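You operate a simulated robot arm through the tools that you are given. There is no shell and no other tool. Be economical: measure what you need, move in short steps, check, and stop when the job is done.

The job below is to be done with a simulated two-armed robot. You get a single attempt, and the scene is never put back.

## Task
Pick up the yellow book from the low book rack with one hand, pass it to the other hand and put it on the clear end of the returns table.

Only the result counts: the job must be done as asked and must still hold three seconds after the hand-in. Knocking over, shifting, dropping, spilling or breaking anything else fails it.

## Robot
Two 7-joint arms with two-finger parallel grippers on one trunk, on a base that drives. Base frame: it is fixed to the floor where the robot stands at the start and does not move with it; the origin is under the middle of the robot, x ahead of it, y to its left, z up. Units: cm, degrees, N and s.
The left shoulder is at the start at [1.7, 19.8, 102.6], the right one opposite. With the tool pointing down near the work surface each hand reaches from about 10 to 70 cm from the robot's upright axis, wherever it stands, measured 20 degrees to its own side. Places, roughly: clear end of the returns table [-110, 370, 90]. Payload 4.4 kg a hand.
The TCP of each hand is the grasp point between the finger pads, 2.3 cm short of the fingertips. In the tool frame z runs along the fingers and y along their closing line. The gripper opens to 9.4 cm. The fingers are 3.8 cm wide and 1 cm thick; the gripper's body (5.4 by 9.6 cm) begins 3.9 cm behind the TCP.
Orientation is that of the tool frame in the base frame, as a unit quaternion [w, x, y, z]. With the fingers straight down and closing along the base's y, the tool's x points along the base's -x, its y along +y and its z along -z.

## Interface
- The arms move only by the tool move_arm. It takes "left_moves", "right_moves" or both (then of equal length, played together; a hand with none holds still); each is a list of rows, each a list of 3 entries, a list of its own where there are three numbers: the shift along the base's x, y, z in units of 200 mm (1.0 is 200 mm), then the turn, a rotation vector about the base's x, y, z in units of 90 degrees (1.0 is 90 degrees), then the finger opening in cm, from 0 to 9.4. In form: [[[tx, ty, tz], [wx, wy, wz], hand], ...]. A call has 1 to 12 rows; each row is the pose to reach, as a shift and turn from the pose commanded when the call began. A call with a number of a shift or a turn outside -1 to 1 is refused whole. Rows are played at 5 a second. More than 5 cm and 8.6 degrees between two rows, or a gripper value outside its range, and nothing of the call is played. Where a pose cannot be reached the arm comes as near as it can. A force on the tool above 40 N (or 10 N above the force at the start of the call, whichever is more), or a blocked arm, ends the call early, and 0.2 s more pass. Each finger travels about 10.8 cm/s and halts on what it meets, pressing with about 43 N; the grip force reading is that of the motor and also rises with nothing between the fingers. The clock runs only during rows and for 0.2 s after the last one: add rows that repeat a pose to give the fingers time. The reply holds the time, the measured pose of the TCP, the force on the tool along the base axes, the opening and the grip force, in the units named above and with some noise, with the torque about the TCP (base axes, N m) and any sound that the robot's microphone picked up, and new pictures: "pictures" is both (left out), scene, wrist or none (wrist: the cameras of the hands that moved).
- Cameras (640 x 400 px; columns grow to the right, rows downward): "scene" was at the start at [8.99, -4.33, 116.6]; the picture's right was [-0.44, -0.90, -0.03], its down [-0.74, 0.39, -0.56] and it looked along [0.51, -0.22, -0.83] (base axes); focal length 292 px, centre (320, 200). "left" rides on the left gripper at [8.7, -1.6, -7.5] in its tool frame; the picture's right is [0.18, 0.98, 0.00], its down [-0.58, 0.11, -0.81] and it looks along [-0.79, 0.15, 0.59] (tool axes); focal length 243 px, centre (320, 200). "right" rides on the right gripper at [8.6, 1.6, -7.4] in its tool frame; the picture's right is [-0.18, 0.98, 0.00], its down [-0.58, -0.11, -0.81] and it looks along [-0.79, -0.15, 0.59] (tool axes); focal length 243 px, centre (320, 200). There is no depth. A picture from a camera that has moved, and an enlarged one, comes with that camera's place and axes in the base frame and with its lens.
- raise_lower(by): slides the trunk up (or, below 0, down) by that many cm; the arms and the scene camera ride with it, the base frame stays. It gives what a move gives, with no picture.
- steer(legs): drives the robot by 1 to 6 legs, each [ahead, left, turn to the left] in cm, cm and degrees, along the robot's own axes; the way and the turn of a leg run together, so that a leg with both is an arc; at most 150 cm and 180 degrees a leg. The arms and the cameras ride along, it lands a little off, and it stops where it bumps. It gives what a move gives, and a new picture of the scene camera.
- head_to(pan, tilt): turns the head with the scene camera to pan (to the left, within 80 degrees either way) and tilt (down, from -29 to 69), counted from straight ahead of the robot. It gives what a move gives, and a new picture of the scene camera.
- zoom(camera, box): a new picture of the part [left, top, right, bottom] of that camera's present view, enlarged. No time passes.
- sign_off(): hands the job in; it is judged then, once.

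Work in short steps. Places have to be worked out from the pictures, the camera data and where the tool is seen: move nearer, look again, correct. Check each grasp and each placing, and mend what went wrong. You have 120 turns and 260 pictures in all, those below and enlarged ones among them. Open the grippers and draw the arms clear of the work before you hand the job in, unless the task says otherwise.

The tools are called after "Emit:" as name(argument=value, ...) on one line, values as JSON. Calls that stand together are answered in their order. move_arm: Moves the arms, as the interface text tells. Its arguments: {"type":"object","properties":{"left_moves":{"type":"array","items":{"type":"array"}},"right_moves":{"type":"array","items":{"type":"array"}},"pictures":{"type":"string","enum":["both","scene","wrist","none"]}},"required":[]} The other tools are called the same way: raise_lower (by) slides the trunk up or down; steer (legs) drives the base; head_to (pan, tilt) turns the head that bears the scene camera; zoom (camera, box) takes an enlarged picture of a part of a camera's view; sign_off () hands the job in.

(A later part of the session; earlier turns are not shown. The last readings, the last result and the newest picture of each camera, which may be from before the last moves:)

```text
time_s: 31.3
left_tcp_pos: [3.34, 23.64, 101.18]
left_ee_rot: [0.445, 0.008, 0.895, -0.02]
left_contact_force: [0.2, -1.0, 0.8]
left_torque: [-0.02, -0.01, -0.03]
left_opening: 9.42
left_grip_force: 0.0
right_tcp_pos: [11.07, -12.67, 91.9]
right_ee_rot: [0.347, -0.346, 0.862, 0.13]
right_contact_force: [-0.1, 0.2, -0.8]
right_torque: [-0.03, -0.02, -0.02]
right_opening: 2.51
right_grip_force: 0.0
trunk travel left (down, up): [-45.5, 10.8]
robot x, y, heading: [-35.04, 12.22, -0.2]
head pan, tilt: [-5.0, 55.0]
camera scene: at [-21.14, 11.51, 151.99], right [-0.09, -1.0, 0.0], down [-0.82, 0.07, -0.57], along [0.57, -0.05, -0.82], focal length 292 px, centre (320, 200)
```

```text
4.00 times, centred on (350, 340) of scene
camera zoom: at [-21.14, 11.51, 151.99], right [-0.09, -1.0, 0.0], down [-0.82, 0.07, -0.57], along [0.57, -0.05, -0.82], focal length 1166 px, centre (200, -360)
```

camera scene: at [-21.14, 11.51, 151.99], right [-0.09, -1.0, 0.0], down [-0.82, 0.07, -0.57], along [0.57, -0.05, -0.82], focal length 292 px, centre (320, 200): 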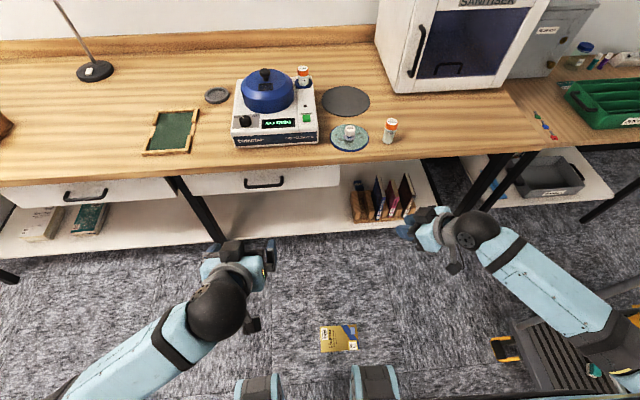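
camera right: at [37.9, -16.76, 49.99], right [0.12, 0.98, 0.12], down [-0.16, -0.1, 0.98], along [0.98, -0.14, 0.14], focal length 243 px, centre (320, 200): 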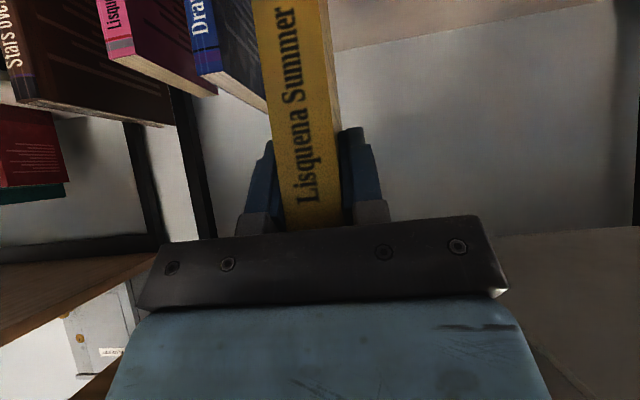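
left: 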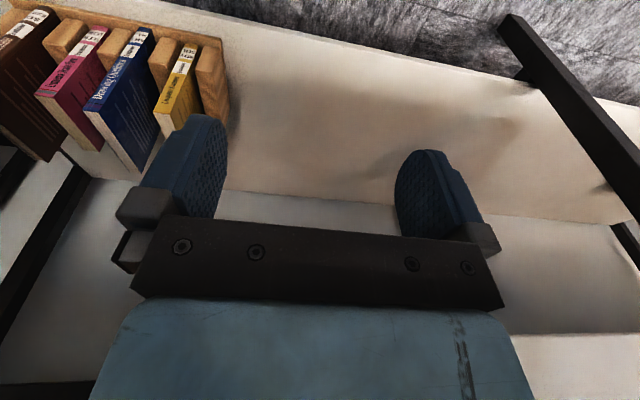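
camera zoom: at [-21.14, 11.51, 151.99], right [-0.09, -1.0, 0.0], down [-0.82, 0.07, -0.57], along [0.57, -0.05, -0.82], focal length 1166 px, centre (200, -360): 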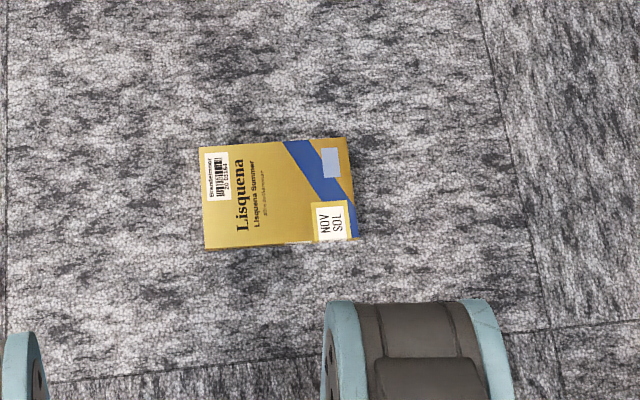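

The book is 17.8 × 11.2 cm and lies flat at about [3, 0], so it is wider than one gripper's opening. I need to find out whether the hands can reach the floor, so I'll straighten the right hand downward and lower the trunk.

Emit:
move_arm(right_moves=[[[0, -0.08, 0], [-0.022, 0.058, -0.058], 5], [[0, -0.16, 0], [-0.044, 0.116, -0.116], 7], [[0, -0.24, 0], [-0.065, 0.174, -0.174], 9], [[0, -0.32, 0], [-0.087, 0.232, -0.232], 9], [[0, -0.4, 0], [-0.109, 0.29, -0.29], 9], [[0, -0.48, 0], [-0.13, 0.348, -0.348], 9], [[0, -0.56, 0], [-0.152, 0.406, -0.406], 9], [[0, -0.64, 0], [-0.174, 0.464, -0.462], 9]], pictures="none")

Emit:
raise_lower(by=-45.4)

Emit:
move_arm(right_moves=[[[0, 0, -0.2], [0, 0, 0], 9], [[0, 0, -0.4], [0, 0, 0], 9], [[0, 0, -0.6], [0, 0, 0], 9], [[0, 0, -0.8], [0, 0, 0], 9], [[0, 0, -1.0], [0, 0, 0], 9]])

```text
time_s: 33.1
left_tcp_pos: [3.45, 23.61, 101.08]
left_ee_rot: [0.445, 0.01, 0.895, -0.022]
left_contact_force: [0.1, 0.0, 0.6]
left_torque: [0.01, -0.01, 0.0]
left_opening: 9.38
left_grip_force: 0.1
right_tcp_pos: [11.15, -25.65, 91.76]
right_ee_rot: [0.0, 0.0, 1.0, -0.001]
right_contact_force: [-0.4, 0.3, -0.5]
right_torque: [-0.02, 0.02, 0.01]
right_opening: 9.01
right_grip_force: 0.1
trunk travel left (down, up): [-45.5, 10.8]
robot x, y, heading: [-34.86, 12.06, -0.2]
head pan, tilt: [-5.0, 55.0]
```

```text
refused: -45.4 is not a number from -40 to 40
```

```text
time_s: 34.3
left_tcp_pos: [3.45, 23.65, 101.15]
left_ee_rot: [0.444, 0.009, 0.896, -0.021]
left_contact_force: [-0.3, 1.4, -0.6]
left_torque: [0.0, 0.0, 0.03]
left_opening: 9.42
left_grip_force: 0.0
right_tcp_pos: [11.06, -25.19, 71.74]
right_ee_rot: [0.002, -0.001, 1.0, 0.0]
right_contact_force: [-0.1, -0.4, 1.4]
right_torque: [0.02, -0.01, 0.01]
right_opening: 9.0
right_grip_force: 0.0
trunk travel left (down, up): [-45.5, 10.8]
robot x, y, heading: [-34.83, 11.94, 0.2]
head pan, tilt: [-5.0, 55.0]
camera scene: at [-21.09, 11.5, 151.99], right [-0.09, -1.0, 0.0], down [-0.82, 0.07, -0.57], along [0.57, -0.05, -0.82], focal length 292 px, centre (320, 200)
camera right: at [2.5, -23.67, 79.17], right [0.18, 0.98, 0.0], down [0.58, -0.11, 0.81], along [0.79, -0.15, -0.59], focal length 243 px, centre (320, 200)
```

scene: 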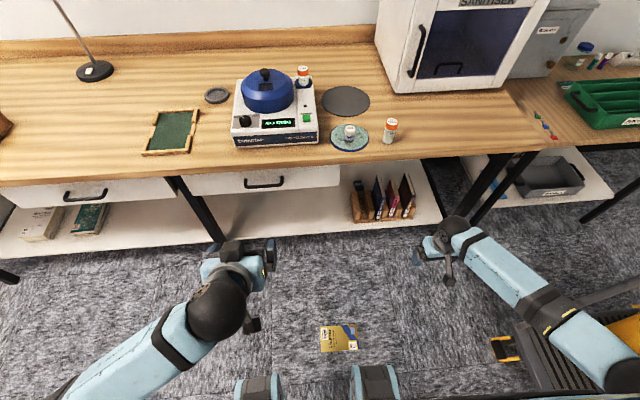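
right: 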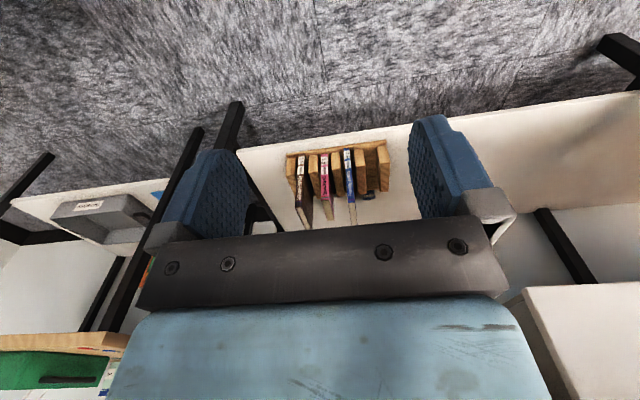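

At this trunk height there's room to test the arm's downward reach: TCP z 48 here equals about z 2.6 with the trunk fully down. I'll go down further.

Emit:
move_arm(right_moves=[[[0, 0, -0.2], [0, 0, 0], 9], [[0, 0, -0.4], [0, 0, 0], 9], [[0, 0, -0.6], [0, 0, 0], 9], [[0, 0, -0.8], [0, 0, 0], 9], [[0, 0, -1.0], [0, 0, 0], 9]], pictures="scene")

```text
time_s: 35.5
left_tcp_pos: [3.59, 23.63, 101.01]
left_ee_rot: [0.443, 0.007, 0.896, -0.021]
left_contact_force: [0.2, 0.3, -0.6]
left_torque: [0.0, -0.02, -0.02]
left_opening: 9.41
left_grip_force: 0.0
right_tcp_pos: [11.38, -25.77, 51.55]
right_ee_rot: [0.0, -0.001, 1.0, -0.001]
right_contact_force: [-1.4, -0.9, -1.0]
right_torque: [0.01, -0.06, -0.03]
right_opening: 9.0
right_grip_force: 0.1
trunk travel left (down, up): [-45.5, 10.8]
robot x, y, heading: [-34.89, 12.28, -0.2]
head pan, tilt: [-5.0, 55.0]
camera scene: at [-20.85, 11.7, 151.95], right [-0.09, -1.0, 0.0], down [-0.82, 0.07, -0.57], along [0.57, -0.05, -0.82], focal length 292 px, centre (320, 200)
```

scene: 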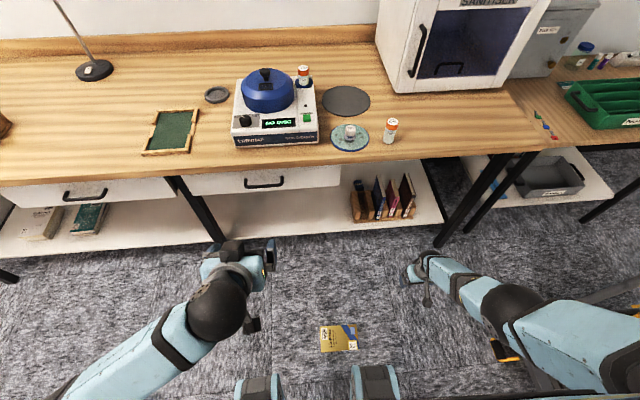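

It reaches 51.5 without strain, so I'll go 5 cm further.

Emit:
move_arm(right_moves=[[[0, 0, -0.1], [0, 0, 0], 9], [[0, 0, -0.2], [0, 0, 0], 9], [[0, 0, -0.3], [0, 0, 0], 9], [[0, 0, -0.3], [0, 0, 0], 9]], pictures="none")

```text
time_s: 36.5
left_tcp_pos: [3.39, 23.57, 101.25]
left_ee_rot: [0.445, 0.009, 0.895, -0.021]
left_contact_force: [0.1, -0.1, -0.2]
left_torque: [0.0, 0.0, 0.02]
left_opening: 9.39
left_grip_force: 0.1
right_tcp_pos: [10.73, -25.42, 50.89]
right_ee_rot: [0.0, -0.001, 1.0, 0.001]
right_contact_force: [0.2, -0.3, 0.1]
right_torque: [0.0, 0.0, 0.0]
right_opening: 9.02
right_grip_force: 0.1
right hand out of reach, approached as far as the arm can: row 1, 2, 3, 4
trunk travel left (down, up): [-45.5, 10.8]
robot x, y, heading: [-35.16, 12.26, -0.3]
head pan, tilt: [-5.0, 55.0]
```

The arm bottoms out at about z 5.4 (trunk-down equivalent) at 46 cm ahead, so the floor is reachable at about 38 cm ahead. The plan is to squeeze the book between both closed hands, lift it onto the desk with an overhang, then regrip it properly. First I'll set both hands pointing down.

Emit:
move_arm(right_moves=[[[0, 0, 0.2], [0, 0, 0], 6], [[0, 0, 0.4], [0, 0, 0], 3], [[0, 0, 0.6], [0, 0, 0], 1], [[0, 0, 0.8], [0, 0, 0], 0], [[0, 0, 0.8], [0, 0, 0], 0], [[0, 0, 0.8], [0, 0, 0], 0], [[0, 0, 0.8], [0, 0, 0], 0]], left_moves=[[[0.06, 0.03, 0], [0, 0.084, 0], 8], [[0.12, 0.06, 0], [0, 0.168, 0], 6], [[0.18, 0.09, 0], [0, 0.252, 0], 4], [[0.24, 0.12, 0], [0, 0.336, 0], 2], [[0.3, 0.15, 0], [0, 0.42, 0], 0], [[0.36, 0.18, 0], [0.0, 0.504, 0], 0], [[0.4, 0.2, 0], [0.0, 0.587, 0], 0]], pictures="none")

Emit:
steer(legs=[[0, -12, 0]])

```text
time_s: 38.1
left_tcp_pos: [11.8, 27.63, 101.06]
left_ee_rot: [-0.002, -0.003, 1.0, -0.022]
left_contact_force: [-0.1, -0.2, -0.6]
left_torque: [0.0, 0.02, 0.03]
left_opening: 0.0
left_grip_force: 42.6
right_tcp_pos: [10.56, -25.01, 66.97]
right_ee_rot: [0.0, -0.001, 1.0, -0.001]
right_contact_force: [0.2, -0.5, -0.8]
right_torque: [-0.01, 0.03, -0.05]
right_opening: 0.02
right_grip_force: 42.4
trunk travel left (down, up): [-45.5, 10.8]
robot x, y, heading: [-35.06, 12.11, -0.4]
head pan, tilt: [-5.0, 55.0]
```

```text
time_s: 39.8
left_tcp_pos: [11.68, 15.65, 101.44]
left_ee_rot: [0.0, -0.001, 1.0, -0.022]
left_contact_force: [-0.8, 0.2, 0.7]
left_torque: [0.02, 0.02, 0.01]
left_opening: 0.0
left_grip_force: 42.3
right_tcp_pos: [10.53, -37.06, 66.97]
right_ee_rot: [0.001, -0.001, 1.0, 0.0]
right_contact_force: [0.1, -0.1, -0.7]
right_torque: [0.0, -0.01, 0.02]
right_opening: 0.01
right_grip_force: 42.9
trunk travel left (down, up): [-45.5, 10.8]
robot x, y, heading: [-35.19, 0.52, -0.4]
head pan, tilt: [-5.0, 55.0]
camera scene: at [-21.18, -0.3, 151.99], right [-0.09, -1.0, 0.0], down [-0.82, 0.07, -0.57], along [0.57, -0.05, -0.82], focal length 292 px, centre (320, 200)
```

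scene: 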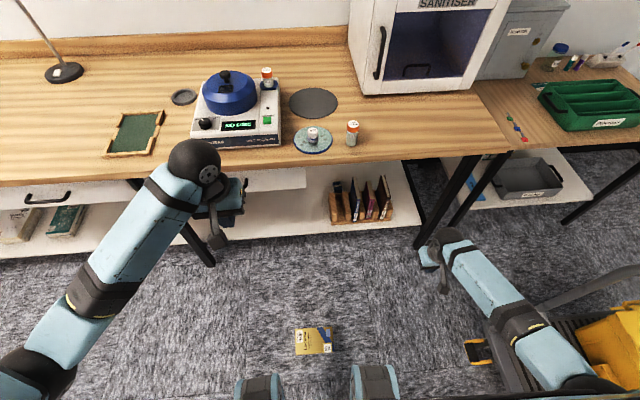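

The grippers respond properly, and the right elbow stays well inside the hand truck's position (y<−79). I'm lowering the trunk.

Emit:
raise_lower(by=-40)

Emit:
raise_lower(by=-5.4)

Emit:
head_to(pan=0, tilt=60)

```text
time_s: 43.6
left_tcp_pos: [11.67, 15.74, 61.26]
left_ee_rot: [0.0, -0.003, 1.0, -0.022]
left_contact_force: [0.4, -0.3, 1.0]
left_torque: [0.03, 0.01, 0.01]
left_opening: 0.02
left_grip_force: 42.0
right_tcp_pos: [10.4, -37.07, 26.97]
right_ee_rot: [0.001, 0.0, 1.0, 0.0]
right_contact_force: [0.2, 0.3, -0.5]
right_torque: [0.0, -0.02, -0.02]
right_opening: 0.03
right_grip_force: 42.3
trunk travel left (down, up): [-5.5, 50.8]
robot x, y, heading: [-35.24, 0.58, -0.2]
head pan, tilt: [-5.0, 55.0]
```

```text
time_s: 44.5
left_tcp_pos: [11.61, 15.69, 55.93]
left_ee_rot: [0.0, -0.003, 1.0, -0.021]
left_contact_force: [-0.8, 0.1, 0.3]
left_torque: [0.0, 0.04, -0.01]
left_opening: 0.01
left_grip_force: 42.1
right_tcp_pos: [10.44, -37.06, 21.57]
right_ee_rot: [0.001, 0.0, 1.0, 0.0]
right_contact_force: [0.4, -0.1, 0.1]
right_torque: [-0.01, 0.01, 0.01]
right_opening: 0.02
right_grip_force: 42.8
trunk travel left (down, up): [-0.1, 56.2]
robot x, y, heading: [-35.12, 0.42, -0.1]
head pan, tilt: [-5.0, 55.0]
```

```text
time_s: 45.2
left_tcp_pos: [11.63, 15.68, 55.75]
left_ee_rot: [0.0, -0.001, 1.0, -0.023]
left_contact_force: [-0.6, 0.5, -0.2]
left_torque: [0.02, -0.01, -0.04]
left_opening: 0.0
left_grip_force: 42.3
right_tcp_pos: [10.41, -36.91, 21.6]
right_ee_rot: [0.001, -0.001, 1.0, 0.0]
right_contact_force: [0.3, -0.2, 0.4]
right_torque: [0.0, -0.03, -0.01]
right_opening: 0.0
right_grip_force: 42.5
trunk travel left (down, up): [-0.1, 56.2]
robot x, y, heading: [-35.05, 0.32, -0.1]
head pan, tilt: [0.0, 60.0]
camera scene: at [-21.69, 0.35, 105.99], right [0.0, -1.0, 0.0], down [-0.87, 0.0, -0.5], along [0.5, 0.0, -0.87], focal length 292 px, centre (320, 200)
```

scene: 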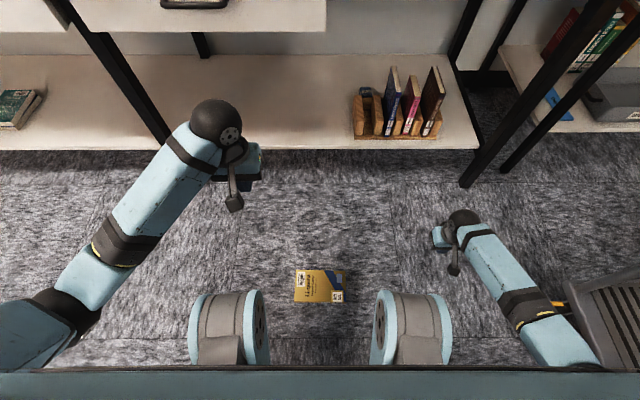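

The knees (the cylinders) project forward here and would block both arms meeting at the floor, so the squeeze won't work. Instead I'll push the book across to the left table leg (about [46, 52]) and tip it upright against the leg, where one hand can grip its 2.2 cm thickness. First I'll turn the right hand 90° to make a fork along x.

Emit:
move_arm(right_moves=[[[-0.04, -0.03, 0], [0, 0, 0.09], 2], [[-0.08, -0.06, 0], [0, 0, 0.18], 4], [[-0.12, -0.09, 0], [0, 0, 0.27], 6], [[-0.16, -0.12, 0], [0, 0, 0.36], 8], [[-0.2, -0.15, 0], [0, 0, 0.45], 9], [[-0.24, -0.15, 0], [0, 0, 0.54], 9], [[-0.28, -0.15, 0], [0, 0, 0.63], 9], [[-0.32, -0.15, 0], [0, 0, 0.72], 9], [[-0.36, -0.15, 0], [0, 0, 0.81], 9], [[-0.37, -0.15, 0], [0, 0, 0.9], 9], [[-0.37, -0.15, 0], [0, 0, 0.98], 9]], pictures="none")

Emit:
steer(legs=[[0, 25, 0]])

Emit:
zoom(camera="right", box=[0, 0, 640, 400])

```text
time_s: 47.6
left_tcp_pos: [11.65, 15.72, 55.89]
left_ee_rot: [0.0, -0.003, 1.0, -0.022]
left_contact_force: [0.7, -0.9, -0.4]
left_torque: [0.01, 0.01, 0.02]
left_opening: 0.0
left_grip_force: 42.4
right_tcp_pos: [3.04, -39.93, 21.44]
right_ee_rot: [0.001, -0.698, 0.716, 0.0]
right_contact_force: [-0.1, 0.5, -0.2]
right_torque: [-0.03, 0.02, 0.02]
right_opening: 8.96
right_grip_force: 0.0
trunk travel left (down, up): [-0.1, 56.2]
robot x, y, heading: [-34.85, 0.18, -0.1]
head pan, tilt: [0.0, 60.0]
```

```text
time_s: 50.4
left_tcp_pos: [11.74, 40.8, 55.9]
left_ee_rot: [0.0, -0.001, 1.0, -0.022]
left_contact_force: [-0.4, 0.1, -0.1]
left_torque: [0.01, -0.03, 0.02]
left_opening: 0.0
left_grip_force: 42.4
right_tcp_pos: [3.03, -15.04, 21.5]
right_ee_rot: [0.0, -0.695, 0.719, 0.001]
right_contact_force: [0.4, -0.3, 0.2]
right_torque: [-0.01, 0.01, 0.02]
right_opening: 9.01
right_grip_force: 0.1
trunk travel left (down, up): [-0.1, 56.2]
robot x, y, heading: [-35.34, 25.33, -0.6]
head pan, tilt: [0.0, 60.0]
camera scene: at [-21.58, 25.42, 105.98], right [-0.01, -1.0, 0.0], down [-0.87, 0.01, -0.5], along [0.5, 0.0, -0.87], focal length 292 px, centre (320, 200)
```

scene: 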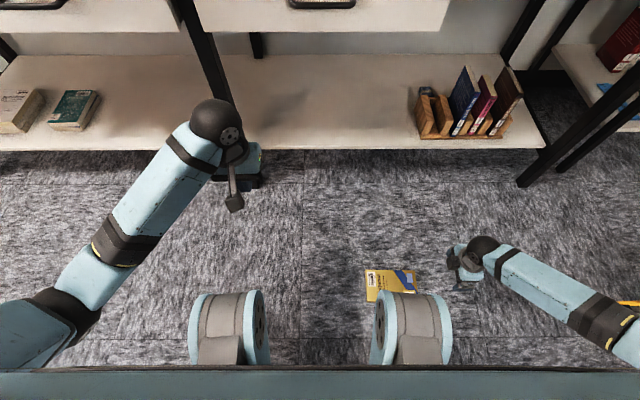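

```text
1.00 times, centred on (320, 200) of right (not enlarged: the box is as wide or as high as the picture)
camera zoom: at [1.21, -23.64, 28.97], right [-0.98, 0.22, 0.0], down [0.13, 0.58, 0.81], along [0.17, 0.79, -0.59], focal length 243 px, centre (320, 200)
```

zoom: 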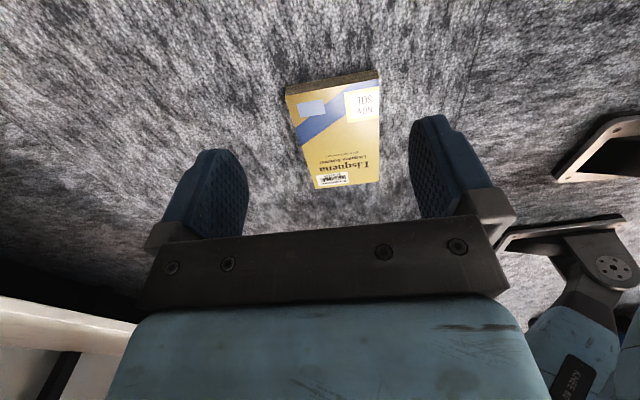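

The fork lines up with the book's near end (y≈−9.5, x≈2.8). I'll lower the right hand to just above the floor.

Emit:
move_arm(right_moves=[[[0, 0, -0.2], [0, 0, 0], 9], [[0, 0, -0.4], [0, 0, 0], 9], [[0, 0, -0.6], [0, 0, 0], 9], [[0, 0, -0.76], [0, 0, 0], 9], [[0, 0, -0.86], [0, 0, 0], 9], [[0, 0, -0.91], [0, 0, 0], 9]])

```text
time_s: 51.8
left_tcp_pos: [11.87, 40.73, 55.81]
left_ee_rot: [0.0, -0.001, 1.0, -0.022]
left_contact_force: [-0.3, -0.3, 0.1]
left_torque: [0.0, 0.01, -0.04]
left_opening: 0.0
left_grip_force: 42.8
right_tcp_pos: [3.05, -15.01, 3.27]
right_ee_rot: [0.001, -0.695, 0.719, 0.0]
right_contact_force: [-0.1, 0.3, -0.3]
right_torque: [-0.01, -0.03, -0.01]
right_opening: 9.0
right_grip_force: 0.0
trunk travel left (down, up): [-0.1, 56.2]
robot x, y, heading: [-35.1, 25.54, -0.2]
head pan, tilt: [0.0, 60.0]
camera scene: at [-21.58, 25.42, 105.99], right [-0.01, -1.0, 0.0], down [-0.87, 0.01, -0.5], along [0.5, 0.0, -0.87], focal length 292 px, centre (320, 200)
camera right: at [1.21, -23.67, 10.75], right [-0.98, 0.22, 0.0], down [0.13, 0.58, 0.81], along [0.17, 0.79, -0.59], focal length 243 px, centre (320, 200)
```

scene: 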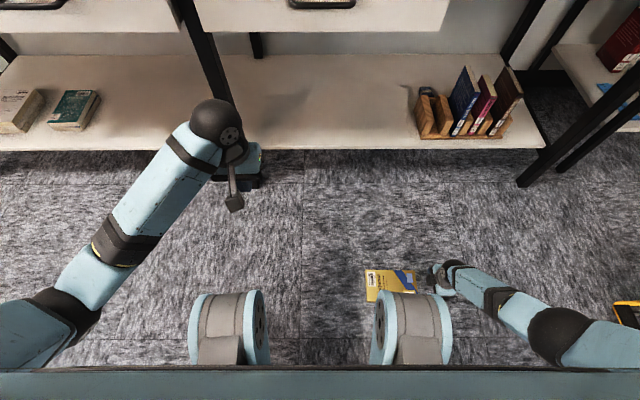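
right: 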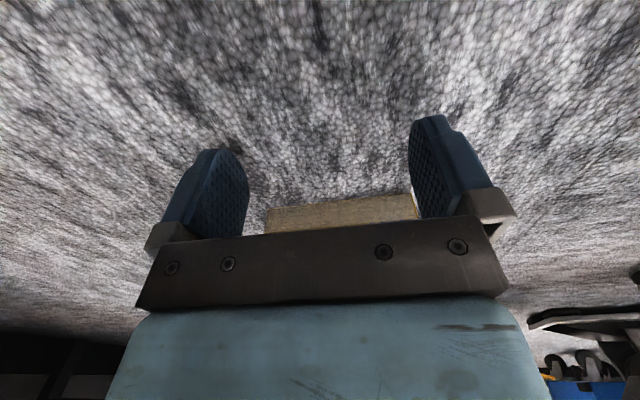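

The hand reaches the floor easily with the elbow swung outward, so the two-fork squeeze may work after all. I'll drive back so the book is centred and test whether the right hand can come to about 15 cm from centre near the floor.

Emit:
steer(legs=[[0, -25.5, 0]])

Emit:
move_arm(right_moves=[[[0, 0.2, 0.05], [0, 0, 0], 9], [[0, 0.4, 0.05], [0, 0, 0], 9], [[0, 0.6, 0.05], [0, 0, 0], 9], [[0, 0.75, 0.05], [0, 0, 0], 9], [[0, 0.9, 0.05], [0, 0, 0], 9], [[0, 1.0, 0.05], [0, 0, 0], 9]])

```text
time_s: 54.6
left_tcp_pos: [11.68, 15.27, 55.85]
left_ee_rot: [0.0, 0.002, 1.0, -0.022]
left_contact_force: [0.3, 0.2, 0.2]
left_torque: [0.01, -0.06, -0.01]
left_opening: 0.0
left_grip_force: 42.1
right_tcp_pos: [2.68, -40.4, 3.37]
right_ee_rot: [0.0, -0.694, 0.72, 0.001]
right_contact_force: [0.6, 0.6, -0.2]
right_torque: [-0.02, 0.02, -0.01]
right_opening: 9.0
right_grip_force: 0.1
trunk travel left (down, up): [-0.1, 56.2]
robot x, y, heading: [-35.26, 0.18, -0.6]
head pan, tilt: [0.0, 60.0]
camera scene: at [-21.8, 0.22, 105.98], right [-0.01, -1.0, 0.0], down [-0.87, 0.01, -0.5], along [0.5, -0.01, -0.87], focal length 292 px, centre (320, 200)
```

scene: 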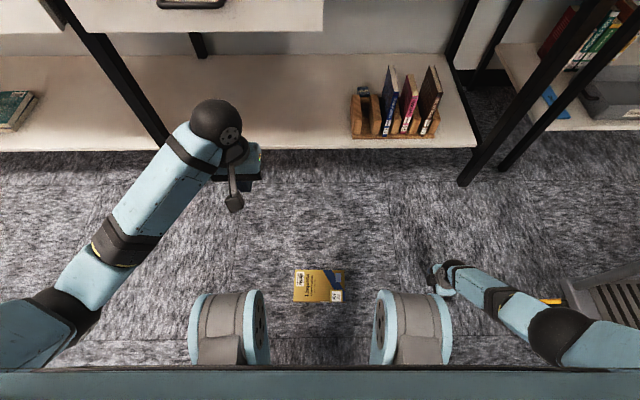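

```text
time_s: 56.2
left_tcp_pos: [11.71, 15.33, 55.65]
left_ee_rot: [0.0, 0.002, 1.0, -0.022]
left_contact_force: [-0.5, -0.1, 0.3]
left_torque: [-0.02, 0.01, -0.05]
left_opening: 0.0
left_grip_force: 42.5
right_tcp_pos: [2.93, -33.14, 3.99]
right_ee_rot: [-0.045, -0.68, 0.73, -0.048]
right_contact_force: [0.6, -0.6, 0.0]
right_torque: [0.0, 0.03, 0.02]
right_opening: 9.0
right_grip_force: 0.2
trunk travel left (down, up): [-0.1, 56.2]
robot x, y, heading: [-35.13, -0.03, -0.9]
head pan, tilt: [0.0, 60.0]
stopped in row 6 (right hand): the arm was blocked; the commanded pose is now the measured one
camera scene: at [-21.79, 0.33, 105.78], right [-0.01, -1.0, 0.0], down [-0.87, 0.01, -0.5], along [0.5, -0.01, -0.87], focal length 292 px, centre (320, 200)
camera right: at [0.7, -40.67, 12.43], right [-0.97, 0.25, -0.03], down [0.15, 0.67, 0.72], along [0.2, 0.69, -0.69], focal length 243 px, centre (320, 200)
```

scene: 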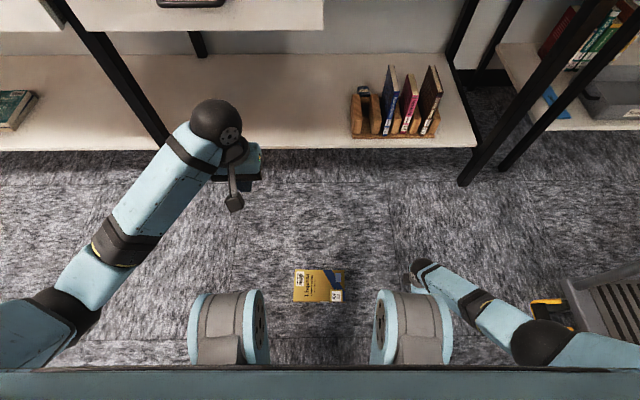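
right: 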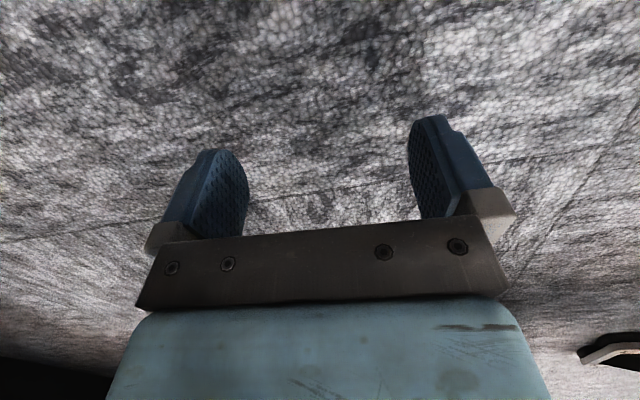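

The arm is blocked there, so I'm going back to the push plan. I'll return the right hand to 40 cm out with its yaw straightened, drive left until the fork touches the book, and push it a little.

Emit:
move_arm(right_moves=[[[0, -0.1, 0], [0.03, 0, 0.015], 9], [[0, -0.2, -0.01], [0.056, 0, 0.03], 9], [[0, -0.35, -0.02], [0.084, 0.003, 0.06], 9]], pictures="none")

Emit:
steer(legs=[[0, 40, 0]])

```text
time_s: 57.0
left_tcp_pos: [11.67, 15.21, 55.81]
left_ee_rot: [0.001, 0.003, 1.0, -0.022]
left_contact_force: [-0.1, -0.4, 0.2]
left_torque: [0.02, 0.02, -0.03]
left_opening: 0.0
left_grip_force: 42.3
right_tcp_pos: [2.69, -39.82, 3.56]
right_ee_rot: [-0.002, 0.717, -0.697, -0.002]
right_contact_force: [0.9, -0.2, 0.3]
right_torque: [-0.04, 0.01, -0.02]
right_opening: 9.01
right_grip_force: 0.0
trunk travel left (down, up): [-0.1, 56.2]
robot x, y, heading: [-35.62, 0.57, -0.7]
head pan, tilt: [0.0, 60.0]
```

```text
time_s: 61.1
left_tcp_pos: [12.45, 55.65, 55.8]
left_ee_rot: [0.0, 0.007, 1.0, -0.021]
left_contact_force: [0.5, -0.6, -0.2]
left_torque: [-0.01, -0.03, 0.0]
left_opening: 0.0
left_grip_force: 42.6
right_tcp_pos: [2.97, 0.66, 3.77]
right_ee_rot: [-0.001, 0.713, -0.701, 0.0]
right_contact_force: [-0.1, 0.7, -1.0]
right_torque: [-0.02, 0.0, 0.02]
right_opening: 9.01
right_grip_force: 0.1
trunk travel left (down, up): [-0.1, 56.2]
robot x, y, heading: [-34.39, 41.11, -1.4]
head pan, tilt: [0.0, 60.0]
camera scene: at [-21.11, 40.96, 105.98], right [-0.02, -1.0, 0.0], down [-0.87, 0.02, -0.5], along [0.5, -0.01, -0.87], focal length 292 px, centre (320, 200)
```

scene: 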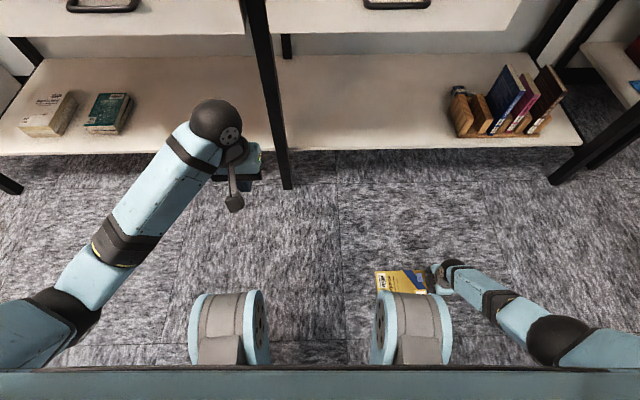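

Pushing works well, and the leg's foot shows at about [46, 53.8]. I'll push another 42 cm.

Emit:
steer(legs=[[0, 42, 1.4]])

```text
time_s: 65.3
left_tcp_pos: [12.48, 98.27, 55.81]
left_ee_rot: [0.0, -0.007, 1.0, -0.022]
left_contact_force: [0.1, 0.2, 0.5]
left_torque: [0.03, 0.0, -0.01]
left_opening: 0.0
left_grip_force: 42.4
right_tcp_pos: [4.41, 42.93, 3.62]
right_ee_rot: [-0.001, 0.722, -0.692, -0.001]
right_contact_force: [0.1, 0.6, -0.6]
right_torque: [0.03, 0.0, 0.03]
right_opening: 9.01
right_grip_force: 0.0
trunk travel left (down, up): [-0.1, 56.2]
robot x, y, heading: [-34.16, 82.51, 0.2]
head pan, tilt: [0.0, 60.0]
camera scene: at [-20.78, 82.66, 105.98], right [0.01, -1.0, 0.0], down [-0.87, -0.01, -0.5], along [0.5, 0.0, -0.87], focal length 292 px, centre (320, 200)
```

scene: 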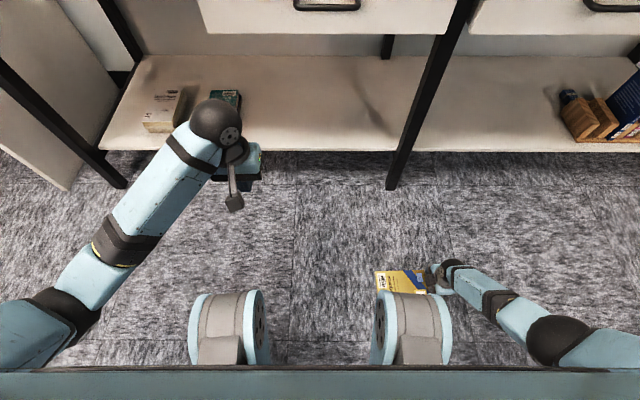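

The book is now at about x −2…9, y 44.6–62.3, lined up with the leg (y≈52.8). I'll lift the hand, turn its fork parallel to y, and reposition behind the book.

Emit:
move_arm(right_moves=[[[0, -0.2, 0.05], [0, 0, 0], 9], [[0, -0.2, 0.25], [0, 0, -0.09], 9], [[0, -0.15, 0.45], [0, 0, -0.18], 9], [[0, -0.1, 0.6], [0, 0, -0.27], 9], [[0, 0, 0.6], [0, 0, -0.36], 9], [[0, 0, 0.6], [0, 0, -0.45], 9], [[0, 0, 0.6], [0, 0, -0.54], 9], [[0, 0, 0.6], [0, 0, -0.63], 9], [[0, 0, 0.6], [0, 0, -0.72], 9], [[0, 0, 0.6], [0, 0, -0.81], 9], [[0, 0, 0.6], [0, 0, -0.9], 9], [[0, 0, 0.6], [0, 0, -0.99], 9]], pictures="none")

Emit:
steer(legs=[[-14, 10.5, 0]])

Emit:
zoom(camera="right", box=[0, 0, 640, 400])

```text
time_s: 67.9
left_tcp_pos: [12.4, 98.33, 55.89]
left_ee_rot: [0.0, -0.006, 1.0, -0.021]
left_contact_force: [-0.3, 0.8, 0.3]
left_torque: [0.02, -0.02, 0.0]
left_opening: 0.02
left_grip_force: 42.0
right_tcp_pos: [4.46, 43.12, 15.74]
right_ee_rot: [0.002, -0.029, 1.0, -0.001]
right_contact_force: [-0.3, -0.6, 0.4]
right_torque: [-0.02, -0.06, 0.04]
right_opening: 8.97
right_grip_force: 0.1
trunk travel left (down, up): [-0.1, 56.2]
robot x, y, heading: [-34.65, 82.36, -0.0]
head pan, tilt: [0.0, 60.0]
```

```text
time_s: 69.5
left_tcp_pos: [-1.35, 108.61, 55.84]
left_ee_rot: [0.0, -0.006, 1.0, -0.021]
left_contact_force: [-0.2, 0.2, -0.8]
left_torque: [-0.01, -0.01, 0.01]
left_opening: 0.01
left_grip_force: 42.0
right_tcp_pos: [-9.49, 53.49, 15.75]
right_ee_rot: [0.001, -0.028, 1.0, 0.0]
right_contact_force: [1.1, 0.4, 0.4]
right_torque: [0.0, -0.03, 0.04]
right_opening: 9.03
right_grip_force: 0.1
trunk travel left (down, up): [-0.1, 56.2]
robot x, y, heading: [-48.04, 93.3, 0.3]
head pan, tilt: [0.0, 60.0]
camera scene: at [-34.61, 93.07, 105.98], right [0.0, -1.0, 0.0], down [-0.87, 0.0, -0.5], along [0.5, 0.0, -0.87], focal length 292 px, centre (320, 200)
```

scene: 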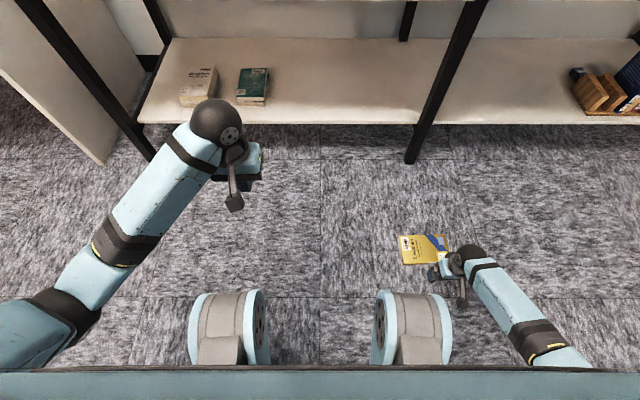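

```text
1.00 times, centred on (320, 200) of right (not enlarged: the box is as wide or as high as the picture)
camera zoom: at [-18.17, 54.47, 23.14], right [0.13, 0.99, 0.0], down [0.58, -0.08, 0.81], along [0.8, -0.1, -0.59], focal length 243 px, centre (320, 200)
```

zoom: 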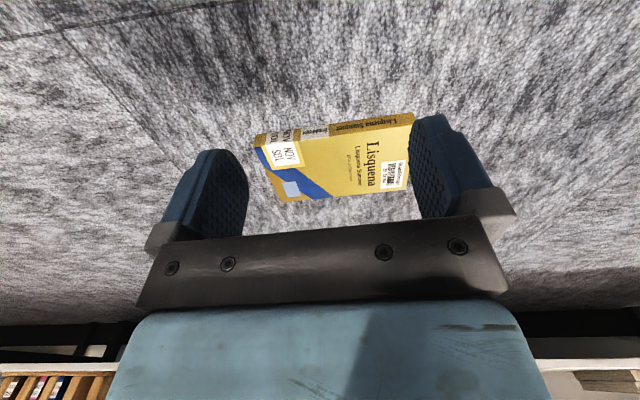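

The fork is centred behind the book (near edge x≈−1.3). I'll lower it and push forward toward the leg, stopping short.

Emit:
move_arm(right_moves=[[[0, 0, -0.2], [0, 0, 0], 9], [[0, 0, -0.4], [0, 0, 0], 9], [[0, 0, -0.55], [0, 0, 0], 9], [[0, 0, -0.61], [0, 0, 0], 9]], pictures="none")

Emit:
steer(legs=[[35, 0, 0]])

Emit:
zoom(camera="right", box=[0, 0, 640, 400])

```text
time_s: 70.5
left_tcp_pos: [-1.37, 108.63, 55.87]
left_ee_rot: [0.001, -0.006, 1.0, -0.022]
left_contact_force: [-0.2, 0.3, -0.8]
left_torque: [0.0, -0.04, 0.0]
left_opening: 0.02
left_grip_force: 42.0
right_tcp_pos: [-9.36, 53.4, 3.68]
right_ee_rot: [0.003, -0.028, 1.0, 0.001]
right_contact_force: [-1.6, -0.1, 0.1]
right_torque: [-0.01, 0.0, -0.01]
right_opening: 9.0
right_grip_force: 0.0
trunk travel left (down, up): [-0.1, 56.2]
robot x, y, heading: [-48.51, 92.93, 0.0]
head pan, tilt: [0.0, 60.0]
```

```text
time_s: 72.8
left_tcp_pos: [33.86, 109.12, 55.85]
left_ee_rot: [0.0, -0.009, 1.0, -0.021]
left_contact_force: [1.0, 0.3, 1.0]
left_torque: [0.02, -0.01, 0.0]
left_opening: 0.0
left_grip_force: 42.6
right_tcp_pos: [26.16, 53.73, 3.64]
right_ee_rot: [0.002, -0.031, 1.0, 0.0]
right_contact_force: [-0.7, -0.1, 0.1]
right_torque: [-0.01, -0.02, -0.02]
right_opening: 9.0
right_grip_force: 0.1
trunk travel left (down, up): [-0.1, 56.2]
robot x, y, heading: [-13.14, 93.23, 0.5]
head pan, tilt: [0.0, 60.0]
camera scene: at [0.61, 93.36, 105.98], right [0.01, -1.0, 0.0], down [-0.87, -0.01, -0.5], along [0.5, 0.0, -0.87], focal length 292 px, centre (320, 200)
```

scene: 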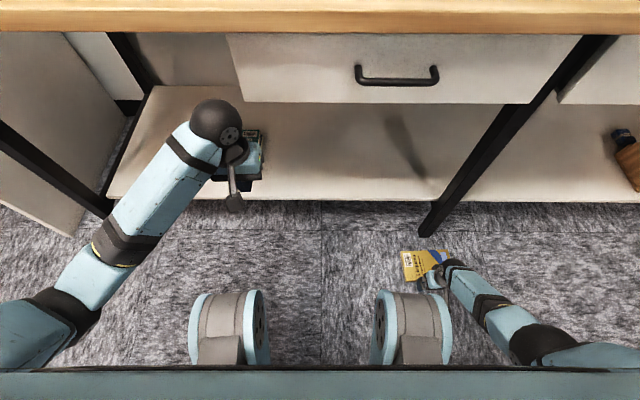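

```text
1.00 times, centred on (320, 200) of right (not enlarged: the box is as wide or as high as the picture)
camera zoom: at [17.34, 54.76, 11.1], right [0.12, 0.99, 0.0], down [0.58, -0.07, 0.81], along [0.8, -0.1, -0.59], focal length 243 px, centre (320, 200)
```

zoom: 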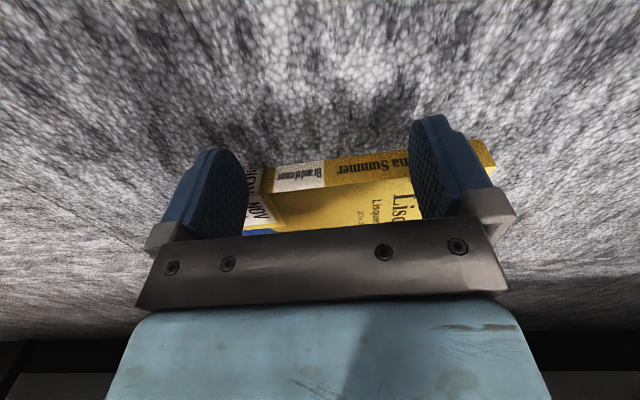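

The book is about 5 cm short of the leg. I'll drive 4 cm more, then lower the fingertips and push gently with the arm until there's force.

Emit:
steer(legs=[[4, 0, 0]])

Emit:
move_arm(right_moves=[[[0, 0, -0.04], [0, 0, 0], 9], [[0.02, 0, -0.04], [0, 0, 0], 9], [[0.04, 0, -0.04], [0, 0, 0], 9]], pictures="none")

Emit:
head_to(pan=-35, tilt=58)

```text
time_s: 73.7
left_tcp_pos: [37.73, 109.05, 55.87]
left_ee_rot: [-0.001, -0.007, 1.0, -0.021]
left_contact_force: [-0.4, 0.3, -0.8]
left_torque: [-0.02, 0.02, -0.02]
left_opening: 0.01
left_grip_force: 42.7
right_tcp_pos: [29.95, 53.69, 3.62]
right_ee_rot: [0.001, -0.03, 1.0, 0.0]
right_contact_force: [0.2, -0.1, -0.2]
right_torque: [0.03, 0.01, -0.02]
right_opening: 8.99
right_grip_force: 0.0
trunk travel left (down, up): [-0.1, 56.2]
robot x, y, heading: [-8.91, 93.52, 0.4]
head pan, tilt: [0.0, 60.0]
camera scene: at [4.54, 93.38, 105.98], right [0.01, -1.0, 0.0], down [-0.87, -0.01, -0.5], along [0.5, 0.0, -0.87], focal length 292 px, centre (320, 200)
```

scene: 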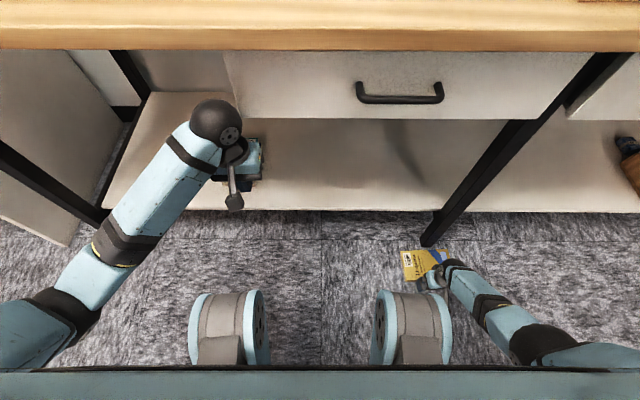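

```text
time_s: 74.5
left_tcp_pos: [37.71, 109.15, 55.97]
left_ee_rot: [0.0, -0.007, 1.0, -0.022]
left_contact_force: [0.9, -0.3, -0.2]
left_torque: [-0.02, 0.01, 0.01]
left_opening: 0.0
left_grip_force: 42.3
right_tcp_pos: [30.85, 53.84, 2.97]
right_ee_rot: [0.001, -0.031, 1.0, 0.0]
right_contact_force: [-0.4, 0.5, -0.1]
right_torque: [-0.02, -0.01, 0.0]
right_opening: 8.97
right_grip_force: 0.1
trunk travel left (down, up): [-0.1, 56.2]
robot x, y, heading: [-8.91, 93.32, 0.6]
head pan, tilt: [0.0, 60.0]
```

```text
time_s: 75.5
left_tcp_pos: [37.72, 109.18, 55.8]
left_ee_rot: [0.0, -0.008, 1.0, -0.021]
left_contact_force: [1.0, 0.7, 0.5]
left_torque: [0.01, -0.01, -0.01]
left_opening: 0.0
left_grip_force: 42.6
right_tcp_pos: [30.8, 53.86, 3.0]
right_ee_rot: [0.002, -0.031, 1.0, 0.0]
right_contact_force: [-1.0, 0.6, -0.5]
right_torque: [-0.01, 0.02, 0.01]
right_opening: 9.0
right_grip_force: 0.0
trunk travel left (down, up): [-0.1, 56.2]
robot x, y, heading: [-8.99, 93.28, 0.7]
head pan, tilt: [-35.0, 58.0]
camera scene: at [3.56, 89.42, 106.22], right [-0.57, -0.82, 0.0], down [-0.7, 0.48, -0.53], along [0.44, -0.3, -0.85], focal length 292 px, centre (320, 200)
```

scene: 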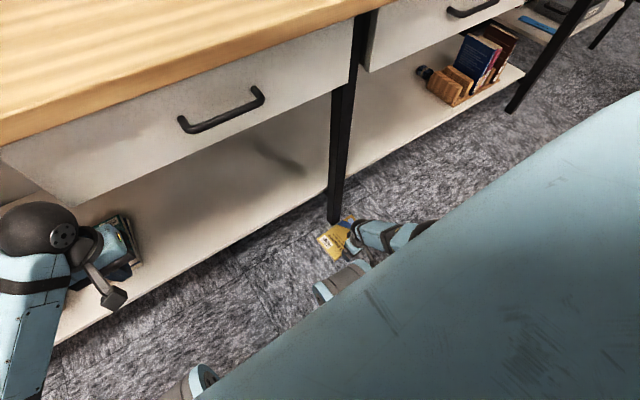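

I'll enlarge the foot of the leg to see the gap.

Emit:
zoom(camera="scene", box=[280, 180, 420, 268])

Emit:
zoom(camera="right", box=[0, 0, 640, 400])

```text
4.55 times, centred on (350, 224) of scene
camera zoom: at [3.56, 89.42, 106.22], right [-0.57, -0.82, 0.0], down [-0.7, 0.48, -0.53], along [0.44, -0.3, -0.85], focal length 1326 px, centre (184, 91)
```

zoom: 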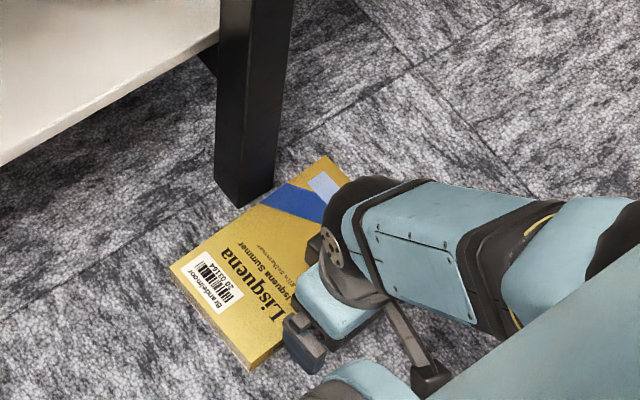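

```text
1.00 times, centred on (320, 200) of right (not enlarged: the box is as wide or as high as the picture)
camera zoom: at [22.08, 54.84, 10.36], right [0.12, 0.99, 0.0], down [0.58, -0.07, 0.81], along [0.8, -0.1, -0.59], focal length 243 px, centre (320, 200)
```

zoom: 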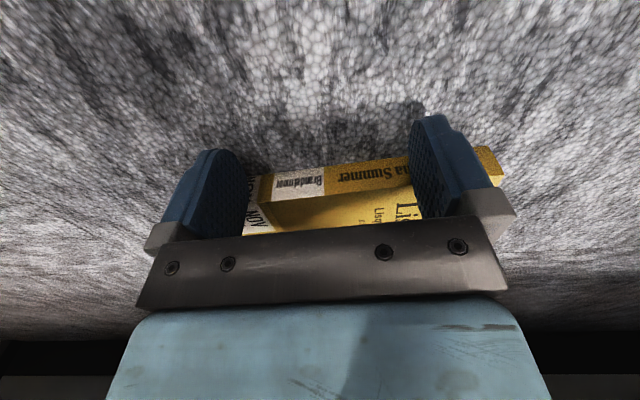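

The leg is nearly touching the book's far edge, close to its middle. I'll push in small steps and read the force.

Emit:
move_arm(right_moves=[[[0.02, 0, 0], [0, 0, 0], 9], [[0.04, 0, 0], [0, 0, 0], 9], [[0.05, 0, 0], [0, 0, 0], 9]], pictures="none")

Emit:
move_arm(right_moves=[[[0.015, 0, 0], [0, 0, 0], 9], [[0.03, 0, 0], [0, 0, 0], 9]], pictures="none")

```text
time_s: 76.3
left_tcp_pos: [37.69, 109.01, 55.73]
left_ee_rot: [0.0, -0.008, 1.0, -0.022]
left_contact_force: [0.7, 0.9, 1.0]
left_torque: [-0.02, 0.0, 0.05]
left_opening: 0.0
left_grip_force: 42.1
right_tcp_pos: [31.77, 53.66, 3.05]
right_ee_rot: [0.002, -0.032, 0.999, 0.0]
right_contact_force: [-1.7, 0.6, 0.2]
right_torque: [0.02, 0.01, 0.02]
right_opening: 9.01
right_grip_force: 0.1
trunk travel left (down, up): [-0.1, 56.2]
robot x, y, heading: [-9.17, 93.5, 0.4]
head pan, tilt: [-35.0, 58.0]
```

```text
time_s: 76.9
left_tcp_pos: [37.65, 109.11, 55.82]
left_ee_rot: [0.0, -0.008, 1.0, -0.023]
left_contact_force: [0.1, 0.7, 0.5]
left_torque: [-0.02, 0.01, -0.01]
left_opening: 0.03
left_grip_force: 42.1
right_tcp_pos: [31.86, 53.58, 2.82]
right_ee_rot: [-0.002, -0.03, 1.0, 0.001]
right_contact_force: [-21.6, 0.8, 6.7]
right_torque: [-0.16, 0.17, -0.39]
right_opening: 8.97
right_grip_force: 0.0
trunk travel left (down, up): [-0.1, 56.2]
robot x, y, heading: [-9.21, 93.33, 0.3]
head pan, tilt: [-35.0, 58.0]
```

Contact is firm at about 22 N against the leg. Now I'll raise the pressed edge along an arc to about 30° and look.

Emit:
move_arm(right_moves=[[[-0.005, 0, 0.049], [0, 0, 0], 9], [[-0.008, 0, 0.097], [0, 0, 0], 9], [[-0.007, 0, 0.145], [0, 0, 0], 9], [[-0.002, 0, 0.19], [0, 0, 0], 9], [[0.006, 0, 0.236], [0, 0, 0], 9], [[0.02, 0, 0.28], [0, 0, 0], 9]])

Emit:
zoom(camera="scene", box=[280, 180, 420, 268])

```text
time_s: 78.1
left_tcp_pos: [37.71, 109.11, 55.87]
left_ee_rot: [0.0, -0.008, 1.0, -0.022]
left_contact_force: [-0.3, 0.6, -0.4]
left_torque: [-0.01, 0.0, -0.01]
left_opening: 0.01
left_grip_force: 43.0
right_tcp_pos: [32.19, 53.6, 7.39]
right_ee_rot: [-0.001, -0.029, 1.0, 0.0]
right_contact_force: [-0.4, 0.2, -0.3]
right_torque: [-0.01, 0.02, 0.0]
right_opening: 8.99
right_grip_force: 0.1
trunk travel left (down, up): [-0.1, 56.2]
robot x, y, heading: [-8.65, 93.08, 0.3]
head pan, tilt: [-35.0, 58.0]
stopped in row 6 (right hand): the force on the tool passed its limit at 41 N (the readings are from after the stop); the commanded pose is now the measured one
camera scene: at [3.53, 89.41, 106.21], right [-0.57, -0.82, 0.0], down [-0.7, 0.48, -0.53], along [0.44, -0.3, -0.85], focal length 292 px, centre (320, 200)
camera right: at [23.53, 54.62, 14.93], right [0.12, 0.99, 0.0], down [0.59, -0.07, 0.81], along [0.8, -0.1, -0.59], focal length 243 px, centre (320, 200)
```

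scene: 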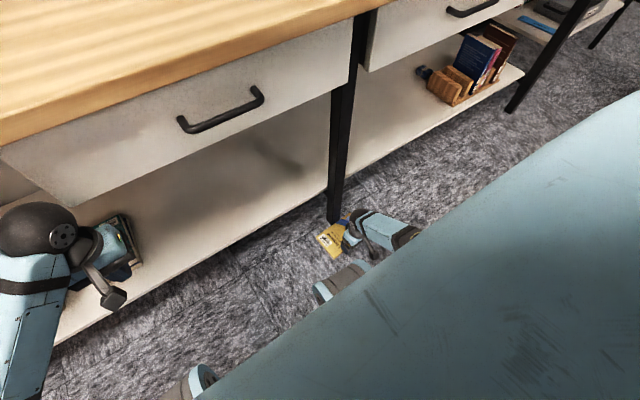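
right: 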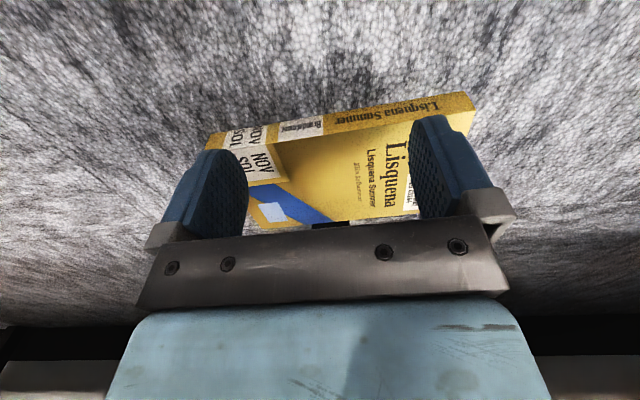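

```text
4.55 times, centred on (350, 224) of scene
camera zoom: at [3.53, 89.41, 106.21], right [-0.57, -0.82, 0.0], down [-0.7, 0.48, -0.53], along [0.44, -0.3, -0.85], focal length 1326 px, centre (184, 91)
```

zoom: 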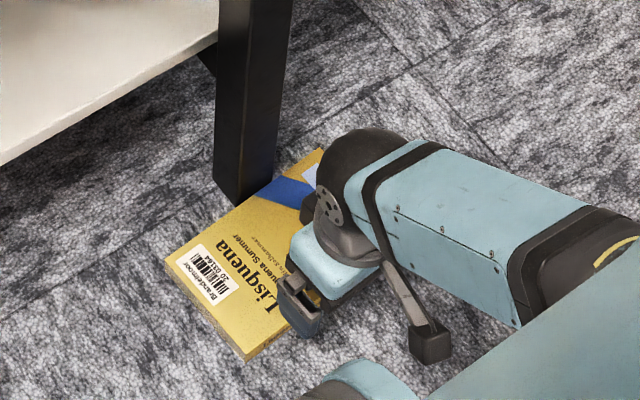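

The book seems to have pivoted up and then dropped back flat when the force limit (41 N) cancelled the press. I'll back off, lower, and re-press more lightly, then lift in shorter, force-checked steps.

Emit:
move_arm(right_moves=[[[-0.1, 0, 0], [0, 0, 0], 9], [[-0.1, 0, -0.12], [0, 0, 0], 9], [[-0.1, 0, -0.225], [0, 0, 0], 9], [[-0.05, 0, -0.225], [0, 0, 0], 9], [[-0.015, 0, -0.225], [0, 0, 0], 9], [[-0.005, 0, -0.225], [0, 0, 0], 9]], pictures="wrist")

```text
time_s: 79.5
left_tcp_pos: [37.67, 109.02, 55.83]
left_ee_rot: [0.0, -0.008, 1.0, -0.023]
left_contact_force: [0.0, -0.3, 0.1]
left_torque: [0.02, -0.03, 0.01]
left_opening: 0.01
left_grip_force: 42.8
right_tcp_pos: [31.88, 53.52, 2.87]
right_ee_rot: [-0.003, -0.031, 1.0, 0.002]
right_contact_force: [-17.3, 4.7, 2.7]
right_torque: [0.01, 0.07, 0.07]
right_opening: 9.02
right_grip_force: 0.1
trunk travel left (down, up): [-0.1, 56.2]
robot x, y, heading: [-9.0, 93.23, 0.3]
head pan, tilt: [-35.0, 58.0]
camera right: at [23.2, 54.68, 10.39], right [0.12, 0.99, 0.0], down [0.59, -0.08, 0.8], along [0.8, -0.1, -0.6], focal length 243 px, centre (320, 200)
```

right: 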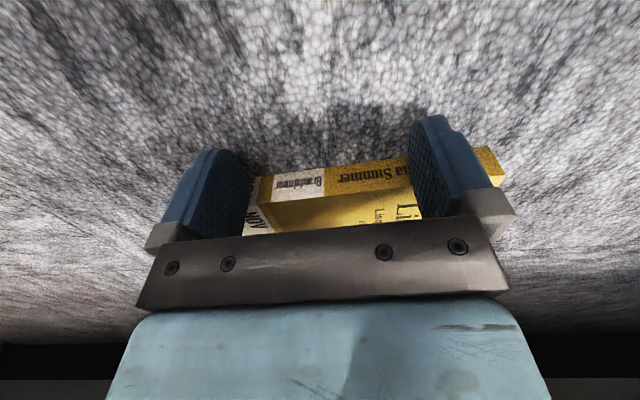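

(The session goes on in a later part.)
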